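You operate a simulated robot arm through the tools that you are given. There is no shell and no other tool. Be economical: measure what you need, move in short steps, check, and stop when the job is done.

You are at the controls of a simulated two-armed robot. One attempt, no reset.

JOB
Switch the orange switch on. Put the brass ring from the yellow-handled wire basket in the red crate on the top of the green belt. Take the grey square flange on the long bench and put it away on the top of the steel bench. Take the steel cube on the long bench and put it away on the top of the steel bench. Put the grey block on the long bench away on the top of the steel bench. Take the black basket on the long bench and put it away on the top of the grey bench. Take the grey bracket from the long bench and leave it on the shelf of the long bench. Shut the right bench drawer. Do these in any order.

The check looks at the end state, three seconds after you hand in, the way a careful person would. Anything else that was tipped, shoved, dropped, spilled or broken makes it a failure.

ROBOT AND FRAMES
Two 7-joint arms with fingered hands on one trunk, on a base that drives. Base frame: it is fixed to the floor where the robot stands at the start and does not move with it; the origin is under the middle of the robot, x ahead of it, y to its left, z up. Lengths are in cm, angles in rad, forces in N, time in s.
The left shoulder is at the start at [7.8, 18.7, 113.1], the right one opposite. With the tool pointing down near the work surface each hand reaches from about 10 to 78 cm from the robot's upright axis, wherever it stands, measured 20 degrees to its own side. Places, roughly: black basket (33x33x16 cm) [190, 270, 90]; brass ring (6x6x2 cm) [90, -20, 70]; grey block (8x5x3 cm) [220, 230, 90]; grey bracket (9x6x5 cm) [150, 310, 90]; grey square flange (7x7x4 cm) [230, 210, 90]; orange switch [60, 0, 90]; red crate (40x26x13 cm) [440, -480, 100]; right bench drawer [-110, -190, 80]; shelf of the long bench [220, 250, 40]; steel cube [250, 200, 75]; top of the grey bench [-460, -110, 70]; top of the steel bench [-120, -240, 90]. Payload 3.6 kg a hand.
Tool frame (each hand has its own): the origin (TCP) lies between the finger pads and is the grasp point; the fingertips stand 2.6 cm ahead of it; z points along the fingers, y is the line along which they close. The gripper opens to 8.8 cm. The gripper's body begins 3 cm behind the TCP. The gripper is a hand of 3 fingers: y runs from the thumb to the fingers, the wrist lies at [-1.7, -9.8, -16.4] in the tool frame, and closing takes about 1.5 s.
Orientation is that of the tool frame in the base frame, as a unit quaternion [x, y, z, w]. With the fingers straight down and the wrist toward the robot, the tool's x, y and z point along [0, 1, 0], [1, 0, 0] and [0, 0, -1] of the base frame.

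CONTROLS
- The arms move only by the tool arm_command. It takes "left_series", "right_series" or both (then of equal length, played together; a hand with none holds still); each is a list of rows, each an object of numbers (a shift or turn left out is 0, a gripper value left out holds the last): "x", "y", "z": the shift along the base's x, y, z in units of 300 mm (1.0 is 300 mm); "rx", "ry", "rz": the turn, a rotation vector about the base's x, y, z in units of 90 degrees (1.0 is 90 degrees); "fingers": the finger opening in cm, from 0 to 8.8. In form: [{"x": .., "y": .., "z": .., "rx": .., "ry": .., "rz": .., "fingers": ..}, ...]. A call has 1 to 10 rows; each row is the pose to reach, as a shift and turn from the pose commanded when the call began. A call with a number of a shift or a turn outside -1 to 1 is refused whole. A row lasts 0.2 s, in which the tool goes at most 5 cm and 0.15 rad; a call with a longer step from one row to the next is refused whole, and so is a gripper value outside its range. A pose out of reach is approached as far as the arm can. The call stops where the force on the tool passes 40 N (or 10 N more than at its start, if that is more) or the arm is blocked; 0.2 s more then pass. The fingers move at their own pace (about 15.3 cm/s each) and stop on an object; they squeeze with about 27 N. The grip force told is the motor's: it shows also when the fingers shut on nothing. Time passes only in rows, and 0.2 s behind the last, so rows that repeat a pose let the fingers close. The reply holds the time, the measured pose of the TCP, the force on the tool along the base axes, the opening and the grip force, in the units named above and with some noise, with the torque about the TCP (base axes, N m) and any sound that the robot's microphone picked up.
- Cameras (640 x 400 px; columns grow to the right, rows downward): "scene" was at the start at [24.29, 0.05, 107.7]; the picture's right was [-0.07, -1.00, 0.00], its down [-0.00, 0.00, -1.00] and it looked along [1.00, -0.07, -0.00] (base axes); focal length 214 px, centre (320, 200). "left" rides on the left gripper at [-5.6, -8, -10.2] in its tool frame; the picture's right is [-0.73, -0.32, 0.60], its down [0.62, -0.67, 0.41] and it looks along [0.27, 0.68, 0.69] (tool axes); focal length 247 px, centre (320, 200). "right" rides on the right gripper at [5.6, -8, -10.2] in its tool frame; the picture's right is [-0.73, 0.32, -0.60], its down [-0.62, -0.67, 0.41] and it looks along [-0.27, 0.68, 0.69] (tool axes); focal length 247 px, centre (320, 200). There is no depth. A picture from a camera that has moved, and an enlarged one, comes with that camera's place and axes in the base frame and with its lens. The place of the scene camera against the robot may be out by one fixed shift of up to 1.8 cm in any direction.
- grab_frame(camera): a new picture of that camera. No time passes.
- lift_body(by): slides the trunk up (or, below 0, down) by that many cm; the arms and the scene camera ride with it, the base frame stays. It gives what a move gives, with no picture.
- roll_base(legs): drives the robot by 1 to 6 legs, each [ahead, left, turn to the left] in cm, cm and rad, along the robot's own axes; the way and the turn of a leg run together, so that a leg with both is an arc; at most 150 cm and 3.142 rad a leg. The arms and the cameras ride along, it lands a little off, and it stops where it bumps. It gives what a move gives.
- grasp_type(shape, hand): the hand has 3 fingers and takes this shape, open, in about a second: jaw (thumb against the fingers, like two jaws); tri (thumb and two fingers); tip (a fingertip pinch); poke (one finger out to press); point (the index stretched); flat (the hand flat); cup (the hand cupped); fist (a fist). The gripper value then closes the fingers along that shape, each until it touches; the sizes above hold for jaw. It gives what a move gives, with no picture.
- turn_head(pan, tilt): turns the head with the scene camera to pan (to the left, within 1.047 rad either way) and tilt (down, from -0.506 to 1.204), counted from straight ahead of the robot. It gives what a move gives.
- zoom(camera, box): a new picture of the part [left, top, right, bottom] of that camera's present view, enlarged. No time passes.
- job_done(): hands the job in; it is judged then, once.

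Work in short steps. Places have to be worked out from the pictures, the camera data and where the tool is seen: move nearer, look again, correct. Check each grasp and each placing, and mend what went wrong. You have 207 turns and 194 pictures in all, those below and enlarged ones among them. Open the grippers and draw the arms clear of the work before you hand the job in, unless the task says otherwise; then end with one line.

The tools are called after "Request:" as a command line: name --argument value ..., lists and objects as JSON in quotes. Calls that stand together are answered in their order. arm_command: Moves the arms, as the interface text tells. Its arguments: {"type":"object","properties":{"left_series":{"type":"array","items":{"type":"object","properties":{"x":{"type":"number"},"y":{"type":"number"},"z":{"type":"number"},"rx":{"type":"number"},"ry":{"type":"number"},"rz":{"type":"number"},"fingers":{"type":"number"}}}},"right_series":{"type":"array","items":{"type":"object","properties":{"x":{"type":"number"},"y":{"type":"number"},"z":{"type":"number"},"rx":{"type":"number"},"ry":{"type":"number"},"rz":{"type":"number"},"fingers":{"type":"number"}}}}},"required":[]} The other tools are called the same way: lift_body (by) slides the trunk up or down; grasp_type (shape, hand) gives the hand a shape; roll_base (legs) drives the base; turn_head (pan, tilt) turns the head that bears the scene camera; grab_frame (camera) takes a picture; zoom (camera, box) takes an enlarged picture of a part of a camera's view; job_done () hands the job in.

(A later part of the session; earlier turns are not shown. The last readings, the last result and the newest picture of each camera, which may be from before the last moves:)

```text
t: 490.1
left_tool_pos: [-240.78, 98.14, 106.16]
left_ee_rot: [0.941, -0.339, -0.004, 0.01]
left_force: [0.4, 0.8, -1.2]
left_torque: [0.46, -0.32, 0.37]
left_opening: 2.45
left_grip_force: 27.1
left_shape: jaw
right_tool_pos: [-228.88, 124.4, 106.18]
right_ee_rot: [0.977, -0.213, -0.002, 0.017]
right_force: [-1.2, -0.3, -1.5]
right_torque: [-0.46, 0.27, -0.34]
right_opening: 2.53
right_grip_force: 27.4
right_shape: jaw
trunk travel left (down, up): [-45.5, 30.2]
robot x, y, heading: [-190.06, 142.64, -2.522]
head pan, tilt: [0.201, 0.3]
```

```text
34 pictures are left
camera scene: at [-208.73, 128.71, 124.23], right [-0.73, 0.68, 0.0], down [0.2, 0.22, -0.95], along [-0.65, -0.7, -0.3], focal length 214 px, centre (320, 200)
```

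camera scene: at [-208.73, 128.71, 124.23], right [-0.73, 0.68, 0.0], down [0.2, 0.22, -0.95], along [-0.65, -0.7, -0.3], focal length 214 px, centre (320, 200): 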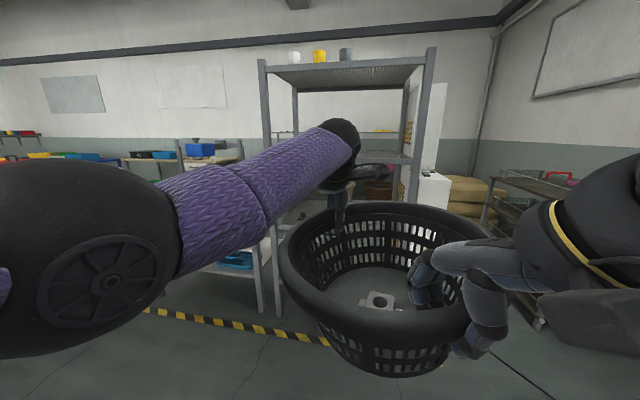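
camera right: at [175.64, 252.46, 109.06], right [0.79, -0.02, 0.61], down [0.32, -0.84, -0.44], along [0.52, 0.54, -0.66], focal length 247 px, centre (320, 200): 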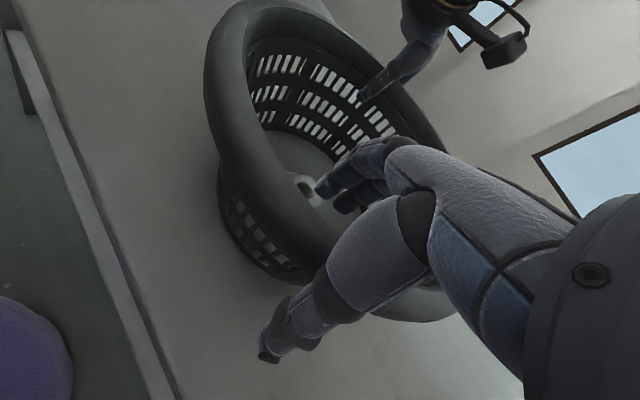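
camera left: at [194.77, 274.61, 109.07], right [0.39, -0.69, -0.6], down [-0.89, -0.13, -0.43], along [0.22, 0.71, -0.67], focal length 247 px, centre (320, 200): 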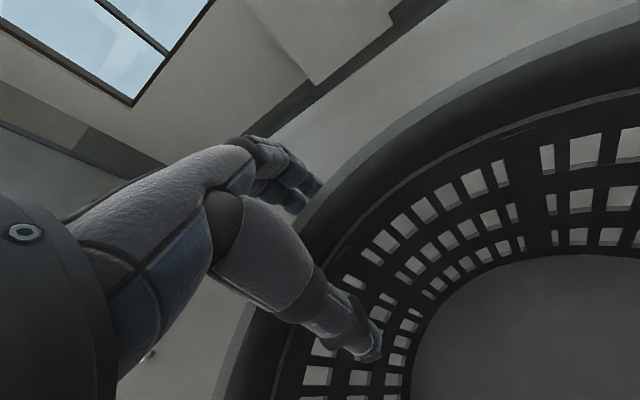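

Basket and block are fine; the rack row's front is at n≈−205, well ahead. Strafe left 196 cm toward the gap before the grey bench.

Request:
roll_base --legs '[[0, 100, 0.01], [0, 96, 0.01]]'

Request:
turn_head --pan -0.35 --tilt 0.2

Request:
grab_frame --camera "scene"

```text
t: 499.9
left_tool_pos: [-124.28, -62.35, 106.2]
left_ee_rot: [0.944, -0.33, -0.005, 0.01]
left_force: [0.6, 0.2, -2.6]
left_torque: [0.45, -0.33, 0.31]
left_opening: 2.43
left_grip_force: 27.5
left_shape: jaw
right_tool_pos: [-112.53, -35.92, 106.34]
right_ee_rot: [0.979, -0.204, -0.001, 0.018]
right_force: [0.2, -1.9, -2.4]
right_torque: [-0.49, 0.25, -0.4]
right_opening: 2.52
right_grip_force: 27.0
right_shape: jaw
trunk travel left (down, up): [-45.5, 30.2]
robot x, y, heading: [-74.34, -16.77, -2.505]
head pan, tilt: [0.201, 0.3]
```

```text
t: 500.9
left_tool_pos: [-124.23, -62.47, 106.1]
left_ee_rot: [0.944, -0.33, -0.005, 0.01]
left_force: [0.4, 0.3, -0.9]
left_torque: [0.48, -0.32, 0.31]
left_opening: 2.42
left_grip_force: 26.8
left_shape: jaw
right_tool_pos: [-112.7, -35.9, 106.3]
right_ee_rot: [0.979, -0.204, -0.002, 0.018]
right_force: [-0.3, -0.9, -2.6]
right_torque: [-0.49, 0.29, -0.41]
right_opening: 2.51
right_grip_force: 26.8
right_shape: jaw
trunk travel left (down, up): [-45.5, 30.2]
robot x, y, heading: [-74.41, -16.36, -2.505]
head pan, tilt: [-0.351, 0.201]
```

```text
33 pictures are left
camera scene: at [-95.36, -26.9, 125.16], right [-0.28, 0.96, 0.0], down [0.19, 0.06, -0.98], along [-0.94, -0.28, -0.2], focal length 214 px, centre (320, 200)
```

scene: 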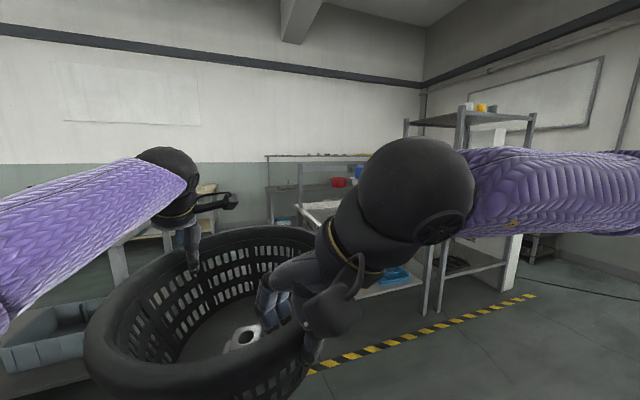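

The gap between the steel bench and the steel table is ahead (d −82 to +24). Drive through it slowly, 120 cm first.

Request:
roll_base --legs '[[110, 0, 0.007]]'

Request:
turn_head --pan -0.5 --tilt 0.3

Request:
grab_frame --camera "scene"

```text
t: 506.6
left_tool_pos: [-213.54, -129.03, 106.28]
left_ee_rot: [0.945, -0.327, -0.005, 0.011]
left_force: [1.3, 2.1, -1.2]
left_torque: [0.52, -0.36, 0.33]
left_opening: 2.43
left_grip_force: 27.1
left_shape: jaw
right_tool_pos: [-201.96, -102.5, 106.17]
right_ee_rot: [0.979, -0.203, -0.002, 0.018]
right_force: [0.4, -1.8, -1.9]
right_torque: [-0.49, 0.25, -0.37]
right_opening: 2.54
right_grip_force: 26.6
right_shape: jaw
trunk travel left (down, up): [-45.5, 30.2]
robot x, y, heading: [-163.46, -83.17, -2.501]
head pan, tilt: [-0.351, 0.201]
```

```text
t: 507.3
left_tool_pos: [-213.54, -128.9, 106.14]
left_ee_rot: [0.945, -0.328, -0.006, 0.01]
left_force: [0.6, 0.8, -1.8]
left_torque: [0.5, -0.32, 0.34]
left_opening: 2.43
left_grip_force: 27.1
left_shape: jaw
right_tool_pos: [-201.94, -102.4, 106.33]
right_ee_rot: [0.979, -0.202, -0.001, 0.018]
right_force: [0.2, -0.8, -2.3]
right_torque: [-0.45, 0.24, -0.36]
right_opening: 2.52
right_grip_force: 26.6
right_shape: jaw
trunk travel left (down, up): [-45.5, 30.2]
robot x, y, heading: [-163.56, -83.01, -2.5]
head pan, tilt: [-0.499, 0.3]
```

```text
32 pictures are left
camera scene: at [-185.04, -92.05, 124.24], right [-0.14, 0.99, 0.0], down [0.29, 0.04, -0.96], along [-0.95, -0.14, -0.3], focal length 214 px, centre (320, 200)
```

scene: 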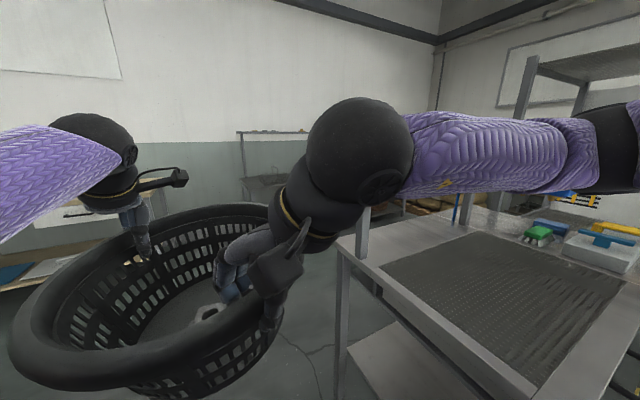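

Clear so far (table edge 45 cm to the right, low). Continue 115 cm forward.

Request:
roll_base --legs '[[60, 0, 0], [55, 0, 0]]'

Request:
turn_head --pan -0.75 --tilt 0.25

Request:
grab_frame --camera "scene"

```text
t: 513.4
left_tool_pos: [-305.46, -198.32, 106.05]
left_ee_rot: [0.945, -0.327, -0.005, 0.009]
left_force: [1.8, 2.4, -1.8]
left_torque: [0.56, -0.37, 0.21]
left_opening: 2.32
left_grip_force: 27.2
left_shape: jaw
right_tool_pos: [-294.18, -171.72, 106.2]
right_ee_rot: [0.98, -0.201, -0.002, 0.018]
right_force: [-2.3, -2.7, -1.2]
right_torque: [-0.57, 0.36, -0.46]
right_opening: 2.53
right_grip_force: 27.0
right_shape: jaw
trunk travel left (down, up): [-45.5, 30.2]
robot x, y, heading: [-256.05, -152.48, -2.493]
head pan, tilt: [-0.499, 0.3]
```

```text
t: 514.2
left_tool_pos: [-305.37, -198.2, 106.15]
left_ee_rot: [0.945, -0.326, -0.005, 0.01]
left_force: [1.1, 1.4, -1.3]
left_torque: [0.54, -0.38, 0.22]
left_opening: 2.32
left_grip_force: 27.0
left_shape: jaw
right_tool_pos: [-294.16, -171.78, 106.19]
right_ee_rot: [0.98, -0.2, -0.002, 0.018]
right_force: [-0.5, -0.8, -1.0]
right_torque: [-0.48, 0.35, -0.4]
right_opening: 2.53
right_grip_force: 27.0
right_shape: jaw
trunk travel left (down, up): [-45.5, 30.2]
robot x, y, heading: [-255.67, -151.55, -2.493]
head pan, tilt: [-0.75, 0.25]
```

```text
31 pictures are left
camera scene: at [-277.17, -158.85, 124.71], right [0.1, 0.99, 0.0], down [0.25, -0.03, -0.97], along [-0.96, 0.1, -0.25], focal length 214 px, centre (320, 200)
```

scene: 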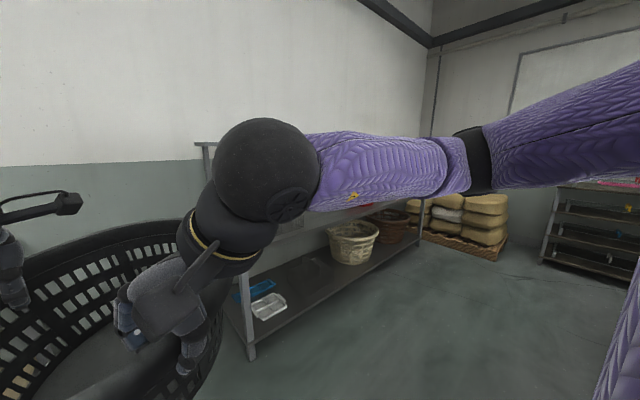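

The grey bench's front edge is at n≈−422 (d −76 to −321). I'll advance 24 cm and strafe right 142 cm to face its free part.

Request:
roll_base --legs '[[24, 0, 0], [0, -71, -0.005], [0, -71, 0]]'

Request:
turn_head --pan 0 --tilt 0.35

Request:
grab_frame --camera "scene"

```text
t: 522.9
left_tool_pos: [-409.07, -99.0, 106.19]
left_ee_rot: [0.944, -0.329, -0.004, 0.01]
left_force: [1.8, 2.3, -1.6]
left_torque: [0.53, -0.35, 0.28]
left_opening: 2.29
left_grip_force: 26.8
left_shape: jaw
right_tool_pos: [-397.42, -72.44, 106.28]
right_ee_rot: [0.979, -0.204, -0.002, 0.019]
right_force: [-1.4, -1.9, -1.4]
right_torque: [-0.5, 0.39, -0.4]
right_opening: 2.54
right_grip_force: 27.1
right_shape: jaw
trunk travel left (down, up): [-45.5, 30.2]
robot x, y, heading: [-359.14, -53.34, -2.504]
head pan, tilt: [-0.75, 0.25]
```

```text
t: 524.0
left_tool_pos: [-409.02, -99.11, 106.11]
left_ee_rot: [0.944, -0.33, -0.005, 0.01]
left_force: [1.2, 1.4, -1.9]
left_torque: [0.51, -0.38, 0.24]
left_opening: 2.32
left_grip_force: 26.9
left_shape: jaw
right_tool_pos: [-397.53, -72.58, 106.41]
right_ee_rot: [0.979, -0.205, -0.002, 0.019]
right_force: [-0.8, -1.3, -2.8]
right_torque: [-0.51, 0.38, -0.38]
right_opening: 2.54
right_grip_force: 27.5
right_shape: jaw
trunk travel left (down, up): [-45.5, 30.2]
robot x, y, heading: [-359.1, -53.67, -2.507]
head pan, tilt: [0.0, 0.351]
```

```text
30 pictures are left
camera scene: at [-378.74, -66.42, 123.76], right [-0.59, 0.8, 0.0], down [0.28, 0.2, -0.94], along [-0.75, -0.56, -0.34], focal length 214 px, centre (320, 200)
```

scene: 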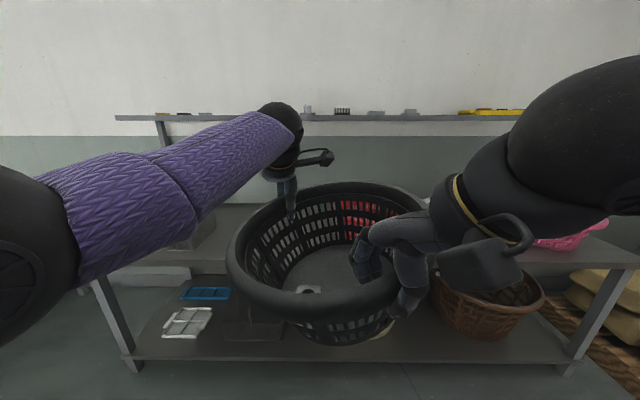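

Red bowl stands behind the basket on the right; free top is d −120…−186 with centre d≈−150. Strafe left 23, then approach 58 cm.

Request:
roll_base --legs '[[0, 23, 0.007], [58, 0, 0]]'

Request:
turn_head --pan 0 --tilt 0.5

Request:
grab_frame --camera "scene"

Request:
grab_frame --camera "left"

```text
t: 528.7
left_tool_pos: [-441.91, -153.0, 106.25]
left_ee_rot: [0.945, -0.327, -0.005, 0.01]
left_force: [2.0, 1.9, -2.2]
left_torque: [0.56, -0.42, 0.25]
left_opening: 2.34
left_grip_force: 27.1
left_shape: jaw
right_tool_pos: [-430.52, -126.35, 106.23]
right_ee_rot: [0.979, -0.201, -0.002, 0.017]
right_force: [-1.2, -1.5, -1.8]
right_torque: [-0.51, 0.34, -0.4]
right_opening: 2.56
right_grip_force: 27.2
right_shape: jaw
trunk travel left (down, up): [-45.5, 30.2]
robot x, y, heading: [-392.38, -106.93, -2.497]
head pan, tilt: [0.0, 0.351]
```

```text
t: 529.4
left_tool_pos: [-441.72, -152.97, 106.23]
left_ee_rot: [0.945, -0.327, -0.004, 0.01]
left_force: [1.1, -0.8, -2.2]
left_torque: [0.53, -0.35, 0.23]
left_opening: 2.33
left_grip_force: 27.4
left_shape: jaw
right_tool_pos: [-430.47, -126.39, 106.21]
right_ee_rot: [0.979, -0.202, -0.003, 0.018]
right_force: [-0.7, -0.6, -2.3]
right_torque: [-0.53, 0.36, -0.36]
right_opening: 2.53
right_grip_force: 26.6
right_shape: jaw
trunk travel left (down, up): [-45.5, 30.2]
robot x, y, heading: [-392.1, -106.88, -2.496]
head pan, tilt: [0.0, 0.499]
```

```text
29 pictures are left
camera scene: at [-411.5, -120.07, 122.4], right [-0.6, 0.8, 0.0], down [0.38, 0.29, -0.88], along [-0.7, -0.53, -0.48], focal length 214 px, centre (320, 200)
```

scene: 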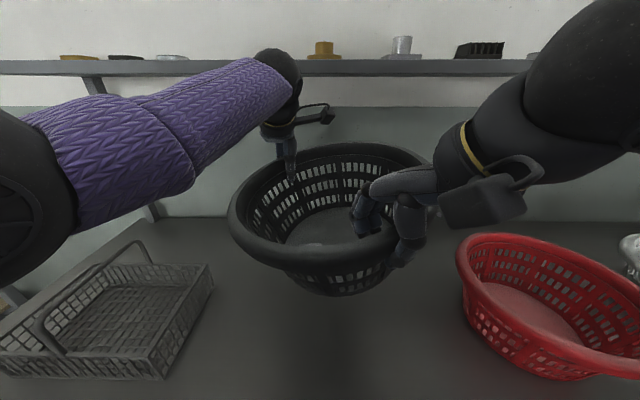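

```text
28 pictures are left
camera left: at [-441.11, -143.03, 116.15], right [-0.39, 0.7, -0.6], down [0.89, 0.13, -0.43], along [-0.22, -0.71, -0.67], focal length 247 px, centre (320, 200)
```

left: 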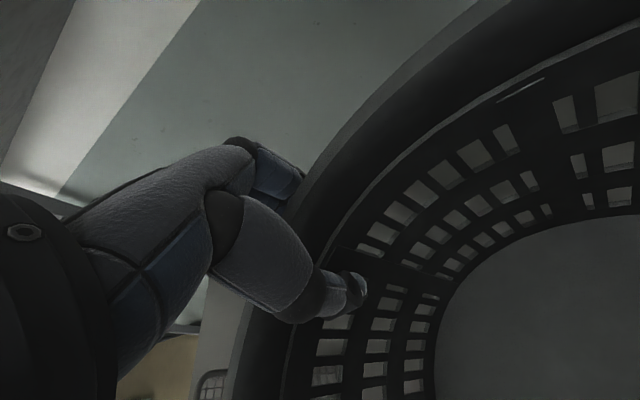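

The landing spot between the wire tray and the red colander is free. Lower the trunk 14 cm, then push both arms 7 cm forward together.

Request:
lift_body --by -14

Request:
arm_command --left_series '[{"x": -0.05, "y": -0.038}, {"x": -0.1, "y": -0.075}, {"x": -0.15, "y": -0.113}, {"x": -0.187, "y": -0.14}]' --right_series '[{"x": -0.05, "y": -0.038}, {"x": -0.1, "y": -0.075}, {"x": -0.15, "y": -0.113}, {"x": -0.187, "y": -0.14}]'

Request:
grab_frame --camera "scene"

```text
t: 531.0
left_tool_pos: [-441.71, -153.07, 92.26]
left_ee_rot: [0.945, -0.326, -0.006, 0.01]
left_force: [1.6, 0.9, -0.9]
left_torque: [0.55, -0.34, 0.26]
left_opening: 2.3
left_grip_force: 26.8
left_shape: jaw
right_tool_pos: [-430.35, -126.53, 92.34]
right_ee_rot: [0.979, -0.201, -0.003, 0.018]
right_force: [-1.1, -2.0, -1.3]
right_torque: [-0.52, 0.38, -0.42]
right_opening: 2.53
right_grip_force: 27.4
right_shape: jaw
trunk travel left (down, up): [-31.5, 44.2]
robot x, y, heading: [-392.4, -106.82, -2.498]
head pan, tilt: [0.0, 0.499]
```

```text
t: 532.0
left_tool_pos: [-446.39, -157.31, 92.27]
left_ee_rot: [0.946, -0.325, -0.006, 0.012]
left_force: [-2.9, -7.2, -1.6]
left_torque: [0.49, -0.27, 0.42]
left_opening: 2.27
left_grip_force: 26.6
left_shape: jaw
left hand out of reach, approached as far as the arm can: row 4
right_tool_pos: [-436.0, -130.6, 92.12]
right_ee_rot: [0.98, -0.2, -0.001, 0.016]
right_force: [3.5, 7.6, -1.4]
right_torque: [-0.42, 0.26, -0.2]
right_opening: 2.56
right_grip_force: 26.8
right_shape: jaw
trunk travel left (down, up): [-31.5, 44.2]
robot x, y, heading: [-392.47, -107.15, -2.499]
head pan, tilt: [0.0, 0.499]
```

```text
27 pictures are left
camera scene: at [-412.83, -121.09, 107.47], right [-0.6, 0.8, 0.0], down [0.38, 0.29, -0.88], along [-0.7, -0.53, -0.48], focal length 214 px, centre (320, 200)
```

scene: 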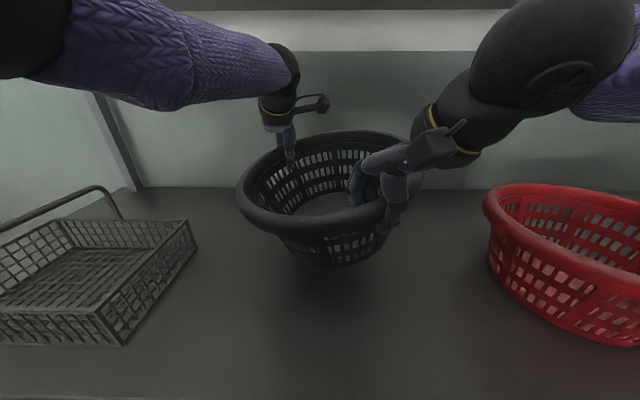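

Basket centre is now at n≈−439, 10+ cm inside the edge. Relieve the right hand 0.8 cm and lower by trunk.

Request:
arm_command --right_series '[{"x": 0.02, "y": 0.018}]'

Request:
lift_body --by -6

Request:
lift_body --by -2

```text
t: 532.4
left_tool_pos: [-446.3, -156.84, 92.19]
left_ee_rot: [0.945, -0.327, -0.004, 0.007]
left_force: [1.7, 3.7, -2.0]
left_torque: [0.63, -0.35, 0.27]
left_opening: 2.3
left_grip_force: 27.1
left_shape: jaw
right_tool_pos: [-435.56, -130.13, 92.35]
right_ee_rot: [0.979, -0.201, -0.003, 0.019]
right_force: [-1.3, -4.2, -1.8]
right_torque: [-0.52, 0.31, -0.3]
right_opening: 2.56
right_grip_force: 26.7
right_shape: jaw
trunk travel left (down, up): [-31.5, 44.2]
robot x, y, heading: [-392.24, -106.63, -2.498]
head pan, tilt: [0.0, 0.499]
```

```text
t: 533.4
left_tool_pos: [-446.27, -157.09, 86.34]
left_ee_rot: [0.945, -0.326, -0.003, 0.01]
left_force: [2.5, 5.6, 2.4]
left_torque: [0.81, -0.69, 0.24]
left_opening: 2.33
left_grip_force: 27.5
left_shape: jaw
right_tool_pos: [-435.45, -130.16, 86.36]
right_ee_rot: [0.979, -0.201, -0.002, 0.019]
right_force: [-2.5, -7.9, -0.5]
right_torque: [-0.8, 0.25, -0.36]
right_opening: 2.57
right_grip_force: 26.9
right_shape: jaw
trunk travel left (down, up): [-25.5, 50.2]
robot x, y, heading: [-392.36, -107.06, -2.496]
head pan, tilt: [0.0, 0.499]
```

```text
t: 534.1
left_tool_pos: [-446.41, -156.89, 84.71]
left_ee_rot: [0.945, -0.326, -0.008, 0.011]
left_force: [-3.0, 1.9, 11.7]
left_torque: [0.94, -0.81, 0.35]
left_opening: 2.46
left_grip_force: 26.5
left_shape: jaw
right_tool_pos: [-435.42, -130.16, 84.91]
right_ee_rot: [0.979, -0.202, -0.005, 0.025]
right_force: [-6.2, -2.6, 31.4]
right_torque: [-0.74, 0.01, -0.39]
right_opening: 2.74
right_grip_force: 27.9
right_shape: jaw
trunk travel left (down, up): [-23.5, 52.2]
robot x, y, heading: [-391.93, -106.72, -2.501]
head pan, tilt: [0.0, 0.499]
```

The basket has landed (upward forces). Open both hands and rise straight up.

Request:
arm_command --left_series '[{"fingers": 8.8}, {"fingers": 8.8}, {"fingers": 8.8}, {"z": 0.04}, {"z": 0.1}, {"z": 0.17}, {"z": 0.24}]' --right_series '[{"fingers": 8.8}, {"fingers": 8.8}, {"fingers": 8.8}, {"z": 0.04}, {"z": 0.1}, {"z": 0.17}, {"z": 0.24}]'

Request:
grab_frame --camera "scene"

```text
t: 535.7
left_tool_pos: [-446.38, -156.99, 91.38]
left_ee_rot: [0.945, -0.327, -0.005, 0.01]
left_force: [0.5, 1.1, 1.1]
left_torque: [-0.02, 0.03, 0.01]
left_opening: 8.76
left_grip_force: 0.1
left_shape: jaw
right_tool_pos: [-435.28, -130.13, 91.65]
right_ee_rot: [0.979, -0.202, -0.002, 0.018]
right_force: [-0.1, -1.1, -0.8]
right_torque: [0.07, 0.0, -0.01]
right_opening: 8.77
right_grip_force: 0.0
right_shape: jaw
trunk travel left (down, up): [-23.5, 52.2]
robot x, y, heading: [-391.9, -107.2, -2.497]
head pan, tilt: [0.0, 0.499]
```

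```text
26 pictures are left
camera scene: at [-413.9, -121.88, 98.76], right [-0.6, 0.8, 0.0], down [0.38, 0.29, -0.88], along [-0.7, -0.53, -0.48], focal length 214 px, centre (320, 200)
```

scene: 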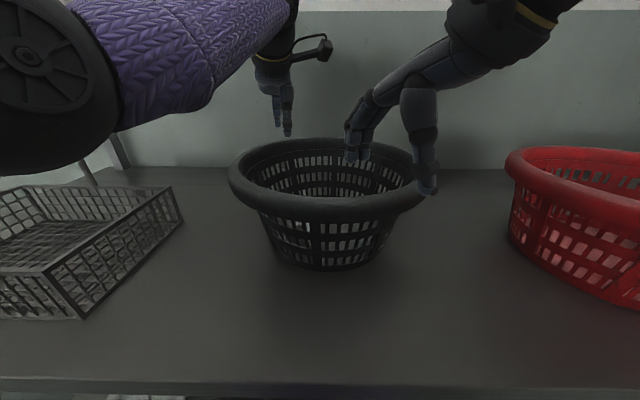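

The basket stands on the grey bench with clear margins. Raise both hands, draw the left back, and bring the right above the block inside.

Request:
arm_command --left_series '[{"z": 0.12}, {"z": 0.24}, {"z": 0.36}, {"z": 0.45, "x": 0.08, "y": 0.05}, {"z": 0.45, "x": 0.18, "y": 0.12}, {"z": 0.45, "x": 0.29, "y": 0.19}, {"z": 0.45, "x": 0.4, "y": 0.25}, {"z": 0.45, "x": 0.5, "y": 0.3}, {"z": 0.45, "x": 0.6, "y": 0.34}]' --right_series '[{"z": 0.12}, {"z": 0.24}, {"z": 0.36}, {"z": 0.48, "rz": -0.08}, {"z": 0.55, "x": -0.03, "y": -0.08, "rz": -0.16}, {"z": 0.55, "x": -0.07, "y": -0.17, "rz": -0.24}, {"z": 0.55, "x": -0.11, "y": -0.26, "rz": -0.32}, {"z": 0.55, "x": -0.15, "y": -0.35, "rz": -0.4}, {"z": 0.55, "x": -0.187, "y": -0.447, "rz": -0.48}]'

Request:
grab_frame --camera "right"

```text
t: 537.5
left_tool_pos: [-434.33, -151.54, 102.72]
left_ee_rot: [0.948, -0.318, -0.004, 0.003]
left_force: [-1.1, 0.2, 0.4]
left_torque: [0.01, -0.01, -0.02]
left_opening: 8.76
left_grip_force: 0.1
left_shape: jaw
left hand out of reach, approached as far as the arm can: row 7, 8, 9
right_tool_pos: [-439.26, -140.02, 107.77]
right_ee_rot: [0.88, -0.474, -0.014, 0.009]
right_force: [1.0, 3.5, -0.6]
right_torque: [-0.33, 0.11, 0.35]
right_opening: 8.79
right_grip_force: 0.1
right_shape: jaw
trunk travel left (down, up): [-23.5, 52.2]
robot x, y, heading: [-392.37, -106.87, -2.498]
head pan, tilt: [0.0, 0.499]
stopped in row 9 (right hand): the force on the tool passed its limit at 80 N (the readings are from after the stop); the commanded pose is now the measured one
```

```text
25 pictures are left
camera right: at [-429.2, -140.24, 117.57], right [-0.65, 0.44, 0.62], down [0.2, 0.89, -0.42], along [-0.73, -0.15, -0.66], focal length 247 px, centre (320, 200)
```

right: 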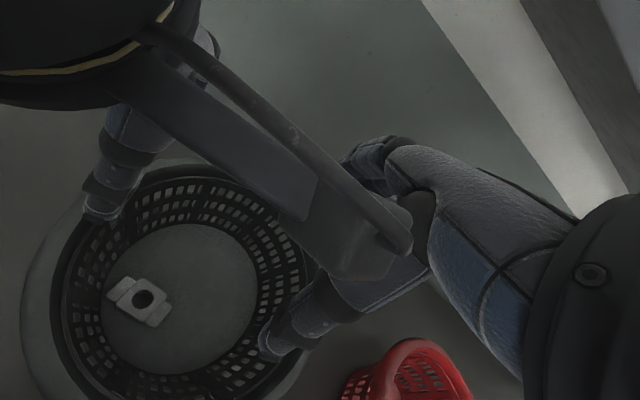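

The hands touched each other. Move the right hand away to the right first, then the left one back-left.

Request:
arm_command --right_series '[{"x": -0.02, "y": 0.1}, {"x": -0.02, "y": 0.22}, {"x": -0.02, "y": 0.36}, {"x": -0.02, "y": 0.5}]'

Request:
arm_command --left_series '[{"x": 0.05, "y": -0.08, "rz": -0.05}, {"x": 0.12, "y": -0.16, "rz": -0.1}, {"x": 0.18, "y": -0.24, "rz": -0.15}, {"x": 0.24, "y": -0.32, "rz": -0.2}, {"x": 0.3, "y": -0.4, "rz": -0.2}]'

Request:
grab_frame --camera "scene"

```text
t: 538.5
left_tool_pos: [-434.47, -151.4, 102.77]
left_ee_rot: [0.948, -0.319, -0.004, 0.004]
left_force: [0.4, 0.7, -0.5]
left_torque: [0.02, 0.02, 0.04]
left_opening: 8.77
left_grip_force: 0.1
left_shape: jaw
right_tool_pos: [-439.94, -124.99, 107.71]
right_ee_rot: [0.881, -0.474, -0.014, 0.009]
right_force: [-0.3, 0.6, 0.5]
right_torque: [0.01, 0.0, -0.01]
right_opening: 8.77
right_grip_force: 0.2
right_shape: jaw
trunk travel left (down, up): [-23.5, 52.2]
robot x, y, heading: [-392.1, -106.87, -2.5]
head pan, tilt: [0.0, 0.499]
```

```text
t: 539.7
left_tool_pos: [-425.44, -163.64, 102.63]
left_ee_rot: [0.886, -0.464, -0.004, 0.004]
left_force: [0.0, 0.4, -0.4]
left_torque: [0.0, 0.0, 0.01]
left_opening: 8.81
left_grip_force: 0.1
left_shape: jaw
right_tool_pos: [-439.93, -125.04, 107.68]
right_ee_rot: [0.881, -0.474, -0.015, 0.01]
right_force: [-0.1, 0.4, -0.2]
right_torque: [0.0, -0.02, 0.01]
right_opening: 8.78
right_grip_force: 0.1
right_shape: jaw
trunk travel left (down, up): [-23.5, 52.2]
robot x, y, heading: [-392.02, -106.85, -2.497]
head pan, tilt: [0.0, 0.499]
```

```text
24 pictures are left
camera scene: at [-413.91, -121.9, 98.75], right [-0.6, 0.8, 0.0], down [0.38, 0.29, -0.88], along [-0.7, -0.53, -0.48], focal length 214 px, centre (320, 200)
```

scene: 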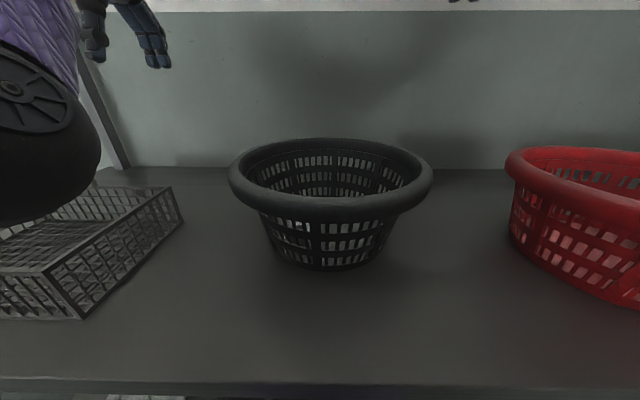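

All stable. The block lies at (−435.3,−144.1). I'll shift the left hand further left, and bring the right above the block, tilted 17° so its wrist clears the near rim, fingers pre-closed to 6.5.

Request:
arm_command --left_series '[{"x": 0.06, "y": -0.08}, {"x": 0.12, "y": -0.16}, {"x": 0.15, "y": -0.22}, {"x": 0.15, "y": -0.22}, {"x": 0.15, "y": -0.22}, {"x": 0.15, "y": -0.22}]' --right_series '[{"x": 0.0, "y": 0.0, "rx": 0.04, "ry": -0.05, "fingers": 6.5}, {"x": 0.02, "y": -0.12, "rx": 0.08, "ry": -0.1, "rz": -0.03}, {"x": 0.05, "y": -0.26, "rx": 0.113, "ry": -0.151, "rz": -0.07}, {"x": 0.08, "y": -0.4, "rx": 0.113, "ry": -0.151, "rz": -0.07}, {"x": 0.12, "y": -0.52, "rx": 0.113, "ry": -0.151, "rz": -0.07}, {"x": 0.153, "y": -0.637, "z": -0.1, "rx": 0.113, "ry": -0.151, "rz": -0.07}]'

Request:
grab_frame --camera "right"

```text
t: 541.1
left_tool_pos: [-420.9, -170.1, 102.71]
left_ee_rot: [0.886, -0.463, -0.006, 0.004]
left_force: [-0.1, 0.5, 0.0]
left_torque: [0.01, 0.0, -0.01]
left_opening: 8.79
left_grip_force: 0.1
left_shape: jaw
right_tool_pos: [-435.24, -144.37, 104.64]
right_ee_rot: [0.846, -0.516, 0.047, -0.125]
right_force: [-0.6, 0.0, 0.3]
right_torque: [-0.02, 0.0, -0.02]
right_opening: 6.51
right_grip_force: 0.0
right_shape: jaw
trunk travel left (down, up): [-23.5, 52.2]
robot x, y, heading: [-392.15, -106.66, -2.496]
head pan, tilt: [0.0, 0.499]
```

```text
23 pictures are left
camera right: at [-427.95, -147.43, 116.19], right [-0.74, 0.41, 0.53], down [0.37, 0.91, -0.19], along [-0.56, 0.06, -0.83], focal length 247 px, centre (320, 200)
```

right: 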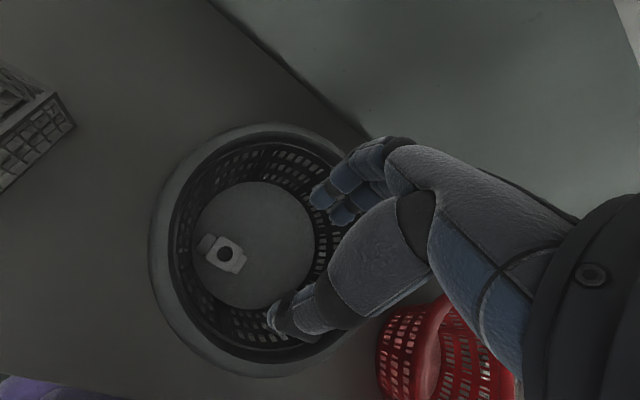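

Aligned (block at (−435.6,−143.8), same yaw). Descend into the basket.

Request:
arm_command --right_series '[{"x": -0.025, "y": 0.01, "z": -0.14}, {"x": -0.025, "y": 0.01, "z": -0.28}, {"x": -0.025, "y": 0.01, "z": -0.42}, {"x": -0.025, "y": 0.01, "z": -0.56}, {"x": -0.025, "y": 0.01, "z": -0.7}, {"x": -0.025, "y": 0.01, "z": -0.82}, {"x": -0.025, "y": 0.01, "z": -0.91}, {"x": -0.025, "y": 0.01, "z": -0.96}, {"x": -0.025, "y": 0.01, "z": -0.985}]'

Request:
grab_frame --camera "right"

```text
t: 543.2
left_tool_pos: [-420.9, -169.97, 102.75]
left_ee_rot: [0.886, -0.464, -0.006, 0.003]
left_force: [-0.6, -0.4, 0.3]
left_torque: [0.01, 0.01, -0.01]
left_opening: 8.78
left_grip_force: 0.0
left_shape: jaw
right_tool_pos: [-436.53, -144.33, 76.29]
right_ee_rot: [0.847, -0.518, 0.046, -0.114]
right_force: [-0.6, 3.3, 18.4]
right_torque: [-0.31, 0.39, -0.08]
right_opening: 5.92
right_grip_force: 0.1
right_shape: jaw
trunk travel left (down, up): [-23.5, 52.2]
robot x, y, heading: [-392.02, -106.56, -2.496]
head pan, tilt: [0.0, 0.499]
stopped in row 9 (right hand): the force on the tool passed its limit at 42 N (the readings are from after the stop); the commanded pose is now the measured one
```

```text
22 pictures are left
camera right: at [-429.06, -147.2, 87.73], right [-0.73, 0.43, 0.53], down [0.37, 0.9, -0.21], along [-0.57, 0.04, -0.82], focal length 247 px, centre (320, 200)
```

right: 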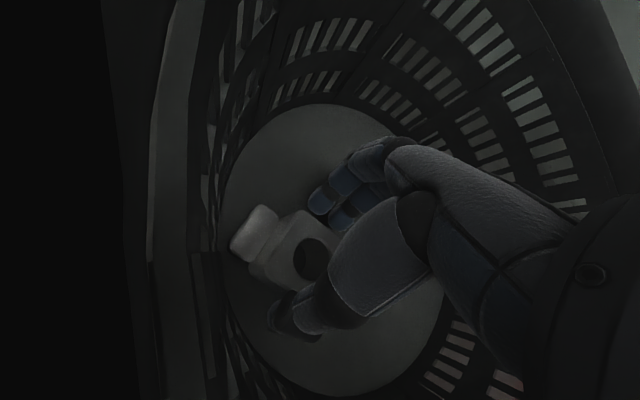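

Fingers have reached the basket floor with the block between them. Ease up 0.4 cm and close.

Request:
arm_command --right_series '[{"z": 0.013}, {"z": 0.013, "fingers": 5}, {"z": 0.013, "fingers": 3}, {"z": 0.013, "fingers": 0}, {"z": 0.013, "fingers": 0}, {"z": 0.013, "fingers": 0}]'

Request:
arm_command --right_series '[{"z": 0.06}, {"z": 0.18}, {"z": 0.32}, {"z": 0.46}, {"z": 0.6}, {"z": 0.74}, {"z": 0.88}, {"z": 1.0}]'

Request:
grab_frame --camera "right"

```text
t: 544.6
left_tool_pos: [-420.89, -169.86, 102.6]
left_ee_rot: [0.886, -0.463, -0.005, 0.003]
left_force: [-0.5, -0.2, -0.6]
left_torque: [0.02, -0.02, 0.0]
left_opening: 8.79
left_grip_force: 0.0
left_shape: jaw
right_tool_pos: [-436.34, -144.2, 76.27]
right_ee_rot: [0.846, -0.518, 0.046, -0.118]
right_force: [0.0, -0.4, -1.1]
right_torque: [-0.02, 0.03, 0.0]
right_opening: 3.82
right_grip_force: 27.1
right_shape: jaw
trunk travel left (down, up): [-23.5, 52.2]
robot x, y, heading: [-392.21, -106.7, -2.498]
head pan, tilt: [0.0, 0.499]
```

```text
t: 546.4
left_tool_pos: [-420.95, -170.06, 102.77]
left_ee_rot: [0.886, -0.463, -0.006, 0.003]
left_force: [0.6, -0.7, 0.3]
left_torque: [-0.01, 0.0, -0.02]
left_opening: 8.77
left_grip_force: 0.1
left_shape: jaw
right_tool_pos: [-436.42, -144.4, 106.25]
right_ee_rot: [0.846, -0.518, 0.045, -0.117]
right_force: [-0.3, -0.1, -1.6]
right_torque: [0.03, 0.02, 0.01]
right_opening: 3.81
right_grip_force: 26.9
right_shape: jaw
trunk travel left (down, up): [-23.5, 52.2]
robot x, y, heading: [-392.49, -106.81, -2.497]
head pan, tilt: [0.0, 0.499]
```

```text
21 pictures are left
camera right: at [-428.94, -147.22, 117.83], right [-0.73, 0.42, 0.53], down [0.37, 0.91, -0.21], along [-0.57, 0.05, -0.82], focal length 247 px, centre (320, 200)
```

right: 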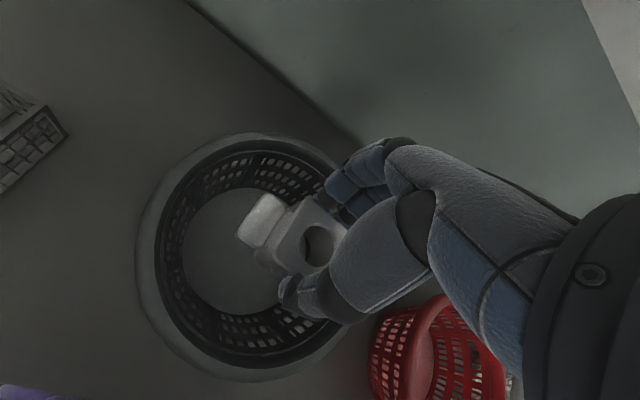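

Block in hand, basket undisturbed. Level the hand, raise the trunk 18 cm and back away from the grey bench, then return through the gap.

Request:
arm_command --right_series '[{"rx": -0.04, "ry": 0.05}, {"rx": -0.08, "ry": 0.1}, {"rx": -0.113, "ry": 0.151}]'

Request:
lift_body --by 18

Request:
roll_base --legs '[[-57, 0, 0], [0, 60, 0], [0, 60, 0]]'

Request:
turn_head --pan 0 --tilt 0.4

Request:
grab_frame --camera "scene"

```text
t: 547.2
left_tool_pos: [-421.01, -169.91, 102.82]
left_ee_rot: [0.886, -0.463, -0.005, 0.002]
left_force: [-0.6, 0.6, -0.3]
left_torque: [-0.01, 0.0, 0.06]
left_opening: 8.8
left_grip_force: 0.1
left_shape: jaw
right_tool_pos: [-436.35, -144.28, 106.22]
right_ee_rot: [0.853, -0.522, -0.008, 0.021]
right_force: [0.6, 0.7, -1.0]
right_torque: [0.02, 0.0, -0.01]
right_opening: 3.81
right_grip_force: 27.1
right_shape: jaw
trunk travel left (down, up): [-23.5, 52.2]
robot x, y, heading: [-392.46, -106.9, -2.497]
head pan, tilt: [0.0, 0.499]
```

```text
t: 549.2
left_tool_pos: [-420.98, -170.02, 120.63]
left_ee_rot: [0.886, -0.463, -0.005, 0.002]
left_force: [0.6, -0.1, 0.3]
left_torque: [0.0, -0.01, 0.01]
left_opening: 8.81
left_grip_force: 0.0
left_shape: jaw
right_tool_pos: [-436.44, -144.23, 124.16]
right_ee_rot: [0.853, -0.521, -0.008, 0.019]
right_force: [-0.4, 0.6, -1.8]
right_torque: [0.02, -0.03, 0.01]
right_opening: 3.8
right_grip_force: 27.4
right_shape: jaw
trunk travel left (down, up): [-41.5, 34.2]
robot x, y, heading: [-391.86, -106.72, -2.497]
head pan, tilt: [0.0, 0.499]
```

```text
t: 558.5
left_tool_pos: [-303.73, -232.3, 120.69]
left_ee_rot: [0.886, -0.464, -0.005, 0.002]
left_force: [-0.5, 0.9, 0.4]
left_torque: [0.04, 0.02, 0.0]
left_opening: 8.75
left_grip_force: 0.0
left_shape: jaw
right_tool_pos: [-319.21, -206.46, 124.2]
right_ee_rot: [0.852, -0.523, -0.009, 0.02]
right_force: [0.7, -1.2, -1.6]
right_torque: [-0.01, 0.01, -0.03]
right_opening: 3.79
right_grip_force: 26.9
right_shape: jaw
trunk travel left (down, up): [-41.5, 34.2]
robot x, y, heading: [-275.03, -169.27, -2.504]
head pan, tilt: [0.0, 0.499]
```

```text
t: 559.1
left_tool_pos: [-303.77, -232.19, 120.76]
left_ee_rot: [0.886, -0.464, -0.006, 0.003]
left_force: [0.3, -0.6, -0.3]
left_torque: [-0.01, -0.03, -0.04]
left_opening: 8.77
left_grip_force: 0.1
left_shape: jaw
right_tool_pos: [-319.22, -206.32, 124.23]
right_ee_rot: [0.852, -0.523, -0.008, 0.019]
right_force: [-0.1, 0.7, -0.7]
right_torque: [0.03, 0.04, -0.01]
right_opening: 3.79
right_grip_force: 27.1
right_shape: jaw
trunk travel left (down, up): [-41.5, 34.2]
robot x, y, heading: [-275.17, -169.15, -2.502]
head pan, tilt: [0.0, 0.4]
```

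```text
20 pictures are left
camera scene: at [-294.65, -182.63, 119.1], right [-0.6, 0.8, 0.0], down [0.31, 0.23, -0.92], along [-0.74, -0.55, -0.39], focal length 214 px, centre (320, 200)
```

scene: 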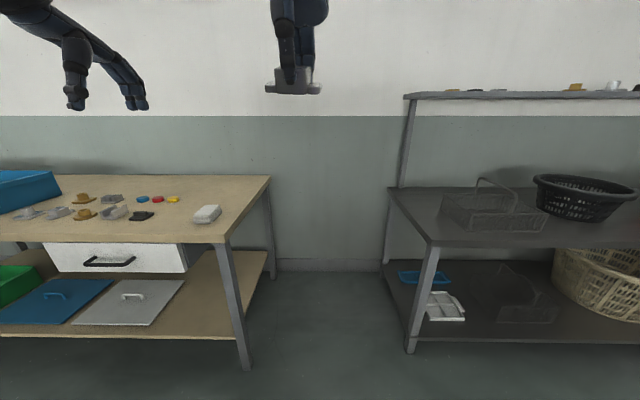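

The basket is fine on the grey bench. Now back through the gap, strafe left 140 cm and approach the steel bench.

Request:
roll_base --legs '[[-125, 0, 0], [-118, 0, 0], [0, 70, 0], [0, 70, 0], [60, 0, 0]]'

Request:
turn_head --pan 0 --tilt 0.5

Request:
grab_frame --camera "scene"

```text
t: 581.0
left_tool_pos: [-72.65, -234.45, 120.58]
left_ee_rot: [0.886, -0.463, -0.005, 0.004]
left_force: [-0.3, -1.0, 0.7]
left_torque: [-0.02, -0.04, 0.01]
left_opening: 8.78
left_grip_force: 0.0
left_shape: jaw
right_tool_pos: [-87.96, -208.65, 124.11]
right_ee_rot: [0.852, -0.522, -0.008, 0.02]
right_force: [-0.6, 0.2, -2.0]
right_torque: [0.01, 0.02, 0.02]
right_opening: 3.79
right_grip_force: 27.4
right_shape: jaw
trunk travel left (down, up): [-41.5, 34.2]
robot x, y, heading: [-43.7, -171.47, -2.5]
head pan, tilt: [0.0, 0.4]
```

```text
t: 581.7
left_tool_pos: [-72.5, -234.44, 120.72]
left_ee_rot: [0.886, -0.463, -0.006, 0.003]
left_force: [1.1, -0.1, -0.1]
left_torque: [-0.01, 0.01, -0.03]
left_opening: 8.79
left_grip_force: 0.0
left_shape: jaw
right_tool_pos: [-87.92, -208.68, 124.24]
right_ee_rot: [0.852, -0.522, -0.007, 0.019]
right_force: [0.8, 0.6, -2.1]
right_torque: [0.0, 0.01, -0.01]
right_opening: 3.8
right_grip_force: 26.8
right_shape: jaw
trunk travel left (down, up): [-41.5, 34.2]
robot x, y, heading: [-43.55, -171.49, -2.502]
head pan, tilt: [0.0, 0.499]
```

```text
19 pictures are left
camera scene: at [-63.38, -184.69, 118.19], right [-0.6, 0.8, 0.0], down [0.38, 0.29, -0.88], along [-0.7, -0.53, -0.48], focal length 214 px, centre (320, 200)
```

scene: 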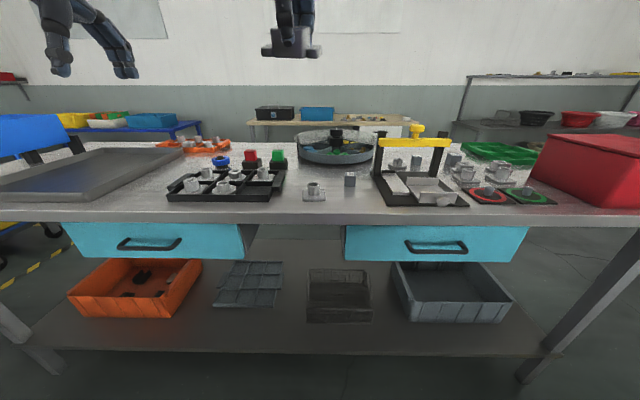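

Flange, cube, and both shut drawers look good. The free spot behind the flange (n≈−228, d≈113.5) is right ahead. Drive 22 cm and extend the right hand over it.

Request:
roll_base --legs '[[22, 0, 0]]'

Request:
arm_command --right_series '[{"x": -0.1, "y": -0.07, "z": -0.05}, {"x": -0.2, "y": -0.14, "z": -0.12}, {"x": -0.28, "y": -0.21, "z": -0.22}, {"x": -0.28, "y": -0.21, "z": -0.36}, {"x": -0.28, "y": -0.21, "z": -0.5}]'

Request:
grab_frame --camera "right"

Request:
grab_frame --camera "scene"

```text
t: 583.4
left_tool_pos: [-90.63, -247.65, 120.74]
left_ee_rot: [0.886, -0.464, -0.005, 0.002]
left_force: [0.4, -0.2, -0.9]
left_torque: [0.01, -0.01, -0.02]
left_opening: 8.8
left_grip_force: 0.0
left_shape: jaw
right_tool_pos: [-105.93, -221.85, 124.22]
right_ee_rot: [0.852, -0.523, -0.009, 0.018]
right_force: [0.7, -0.1, -1.1]
right_torque: [0.02, -0.01, -0.03]
right_opening: 3.8
right_grip_force: 26.8
right_shape: jaw
trunk travel left (down, up): [-41.5, 34.2]
robot x, y, heading: [-61.18, -184.36, -2.497]
head pan, tilt: [0.0, 0.499]
```

```text
t: 584.6
left_tool_pos: [-90.41, -247.53, 120.61]
left_ee_rot: [0.886, -0.464, -0.006, 0.003]
left_force: [-0.5, 0.2, 0.9]
left_torque: [0.01, 0.02, -0.02]
left_opening: 8.78
left_grip_force: 0.0
left_shape: jaw
right_tool_pos: [-113.86, -227.77, 110.21]
right_ee_rot: [0.853, -0.522, -0.007, 0.02]
right_force: [0.2, 0.6, -0.8]
right_torque: [0.0, -0.01, 0.02]
right_opening: 3.79
right_grip_force: 26.6
right_shape: jaw
right hand out of reach, approached as far as the arm can: row 3, 4, 5
trunk travel left (down, up): [-41.5, 34.2]
robot x, y, heading: [-61.26, -184.81, -2.503]
head pan, tilt: [0.0, 0.499]
```

```text
18 pictures are left
camera right: at [-103.88, -228.7, 120.01], right [-0.6, 0.53, 0.61], down [0.29, 0.85, -0.44], along [-0.75, -0.08, -0.66], focal length 247 px, centre (320, 200)
```

right: 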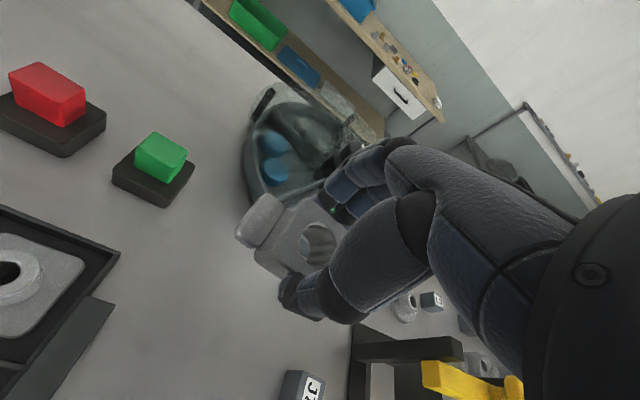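

```text
17 pictures are left
camera scene: at [-81.06, -197.89, 118.19], right [-0.6, 0.8, 0.0], down [0.38, 0.29, -0.88], along [-0.7, -0.52, -0.48], focal length 214 px, centre (320, 200)
```

scene: 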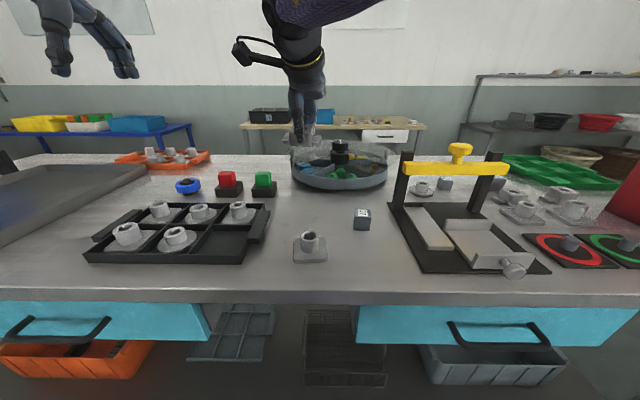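

The landing spot below the block is free. I'll lower with the trunk (keeps the arm posture): 14 cm, then small steps.

Request:
lift_body --by -14

Request:
lift_body --by -1.5

Request:
grab_frame --camera "scene"

```text
t: 586.2
left_tool_pos: [-90.48, -247.46, 106.66]
left_ee_rot: [0.885, -0.465, -0.006, 0.004]
left_force: [-0.3, 0.1, 0.2]
left_torque: [0.0, -0.01, 0.03]
left_opening: 8.77
left_grip_force: 0.1
left_shape: jaw
right_tool_pos: [-113.99, -227.49, 96.46]
right_ee_rot: [0.852, -0.522, -0.01, 0.021]
right_force: [-0.6, -0.4, -1.2]
right_torque: [0.01, -0.03, 0.01]
right_opening: 3.77
right_grip_force: 26.3
right_shape: jaw
trunk travel left (down, up): [-27.5, 48.2]
robot x, y, heading: [-61.41, -184.32, -2.507]
head pan, tilt: [0.0, 0.499]
```

```text
t: 586.9
left_tool_pos: [-90.46, -247.48, 105.19]
left_ee_rot: [0.885, -0.465, -0.006, 0.004]
left_force: [1.2, 0.6, 0.2]
left_torque: [-0.01, 0.0, 0.01]
left_opening: 8.79
left_grip_force: 0.1
left_shape: jaw
right_tool_pos: [-113.92, -227.62, 94.91]
right_ee_rot: [0.852, -0.523, -0.008, 0.021]
right_force: [0.6, 0.7, -0.7]
right_torque: [0.0, 0.01, 0.02]
right_opening: 3.78
right_grip_force: 27.0
right_shape: jaw
trunk travel left (down, up): [-26.0, 49.7]
robot x, y, heading: [-61.34, -184.23, -2.504]
head pan, tilt: [0.0, 0.499]
```

```text
16 pictures are left
camera scene: at [-82.83, -199.13, 101.52], right [-0.6, 0.8, 0.0], down [0.38, 0.29, -0.88], along [-0.7, -0.52, -0.48], focal length 214 px, centre (320, 200)
```

scene: 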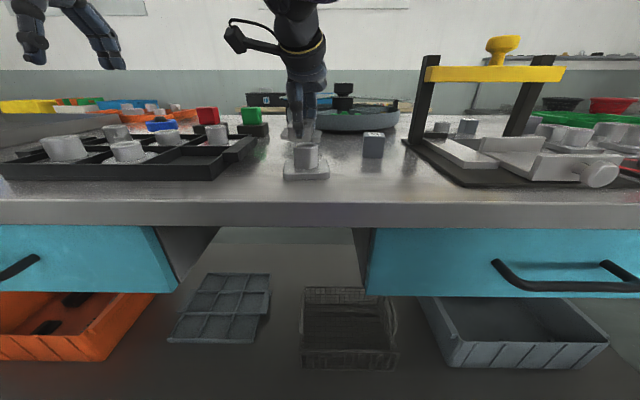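

Two more small trunk steps to contact.

Request:
lift_body --by -1

Request:
lift_body --by -0.7

```text
t: 587.5
left_tool_pos: [-90.44, -247.48, 104.23]
left_ee_rot: [0.885, -0.466, -0.006, 0.003]
left_force: [-0.7, 0.2, 0.3]
left_torque: [0.0, -0.01, 0.04]
left_opening: 8.76
left_grip_force: 0.1
left_shape: jaw
right_tool_pos: [-114.01, -227.51, 93.78]
right_ee_rot: [0.853, -0.522, -0.008, 0.02]
right_force: [0.3, -1.3, 1.9]
right_torque: [-0.01, 0.0, 0.0]
right_opening: 3.82
right_grip_force: 26.8
right_shape: jaw
trunk travel left (down, up): [-25.0, 50.7]
robot x, y, heading: [-61.54, -184.62, -2.502]
head pan, tilt: [0.0, 0.499]
```

```text
t: 588.0
left_tool_pos: [-90.41, -247.64, 103.63]
left_ee_rot: [0.886, -0.465, -0.006, 0.004]
left_force: [-0.5, -0.2, 0.3]
left_torque: [0.06, 0.0, -0.02]
left_opening: 8.8
left_grip_force: 0.0
left_shape: jaw
right_tool_pos: [-113.97, -227.57, 93.31]
right_ee_rot: [0.852, -0.524, -0.009, 0.022]
right_force: [-2.9, -3.1, 10.5]
right_torque: [0.02, -0.08, 0.04]
right_opening: 3.84
right_grip_force: 27.3
right_shape: jaw
trunk travel left (down, up): [-24.3, 51.4]
robot x, y, heading: [-61.62, -184.8, -2.502]
head pan, tilt: [0.0, 0.499]
```

Contact (10 N). Open partially, then rise with the trunk.

Request:
arm_command --right_series '[{"fingers": 5}, {"fingers": 6.2}, {"fingers": 6.2}, {"fingers": 6.2}]'

Request:
lift_body --by 16

Request:
grab_frame --camera "scene"

Request:
grab_frame --camera "right"

```text
t: 589.0
left_tool_pos: [-90.59, -247.55, 103.63]
left_ee_rot: [0.885, -0.465, -0.005, 0.003]
left_force: [-0.7, -0.2, -0.6]
left_torque: [0.0, 0.01, -0.01]
left_opening: 8.78
left_grip_force: 0.1
left_shape: jaw
right_tool_pos: [-113.98, -227.52, 93.11]
right_ee_rot: [0.852, -0.523, -0.008, 0.018]
right_force: [0.0, 0.9, -0.7]
right_torque: [0.01, 0.01, 0.03]
right_opening: 6.18
right_grip_force: 0.1
right_shape: jaw
trunk travel left (down, up): [-24.3, 51.4]
robot x, y, heading: [-61.27, -184.42, -2.503]
head pan, tilt: [0.0, 0.499]
```

```text
t: 590.8
left_tool_pos: [-90.55, -247.59, 119.47]
left_ee_rot: [0.886, -0.464, -0.005, 0.003]
left_force: [-0.4, 0.8, -0.1]
left_torque: [-0.02, 0.0, 0.01]
left_opening: 8.77
left_grip_force: 0.0
left_shape: jaw
right_tool_pos: [-114.0, -227.66, 109.09]
right_ee_rot: [0.852, -0.523, -0.008, 0.02]
right_force: [0.4, -0.1, -0.4]
right_torque: [0.01, -0.01, 0.0]
right_opening: 6.18
right_grip_force: 0.1
right_shape: jaw
trunk travel left (down, up): [-40.3, 35.4]
robot x, y, heading: [-61.61, -184.76, -2.5]
head pan, tilt: [0.0, 0.499]
```

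```text
15 pictures are left
camera scene: at [-81.24, -197.94, 116.89], right [-0.6, 0.8, 0.0], down [0.38, 0.29, -0.88], along [-0.7, -0.52, -0.48], focal length 214 px, centre (320, 200)
```

scene: 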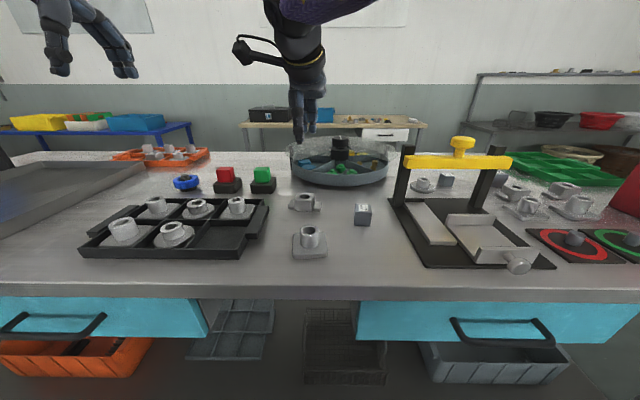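

```text
14 pictures are left
camera right: at [-104.08, -228.66, 118.85], right [-0.6, 0.53, 0.61], down [0.3, 0.85, -0.44], along [-0.75, -0.08, -0.66], focal length 247 px, centre (320, 200)
```

right: 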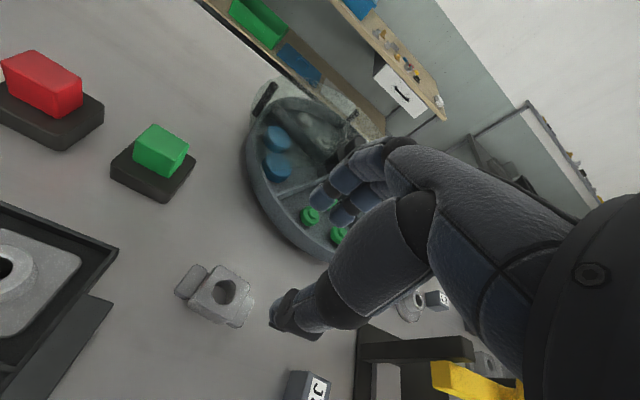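

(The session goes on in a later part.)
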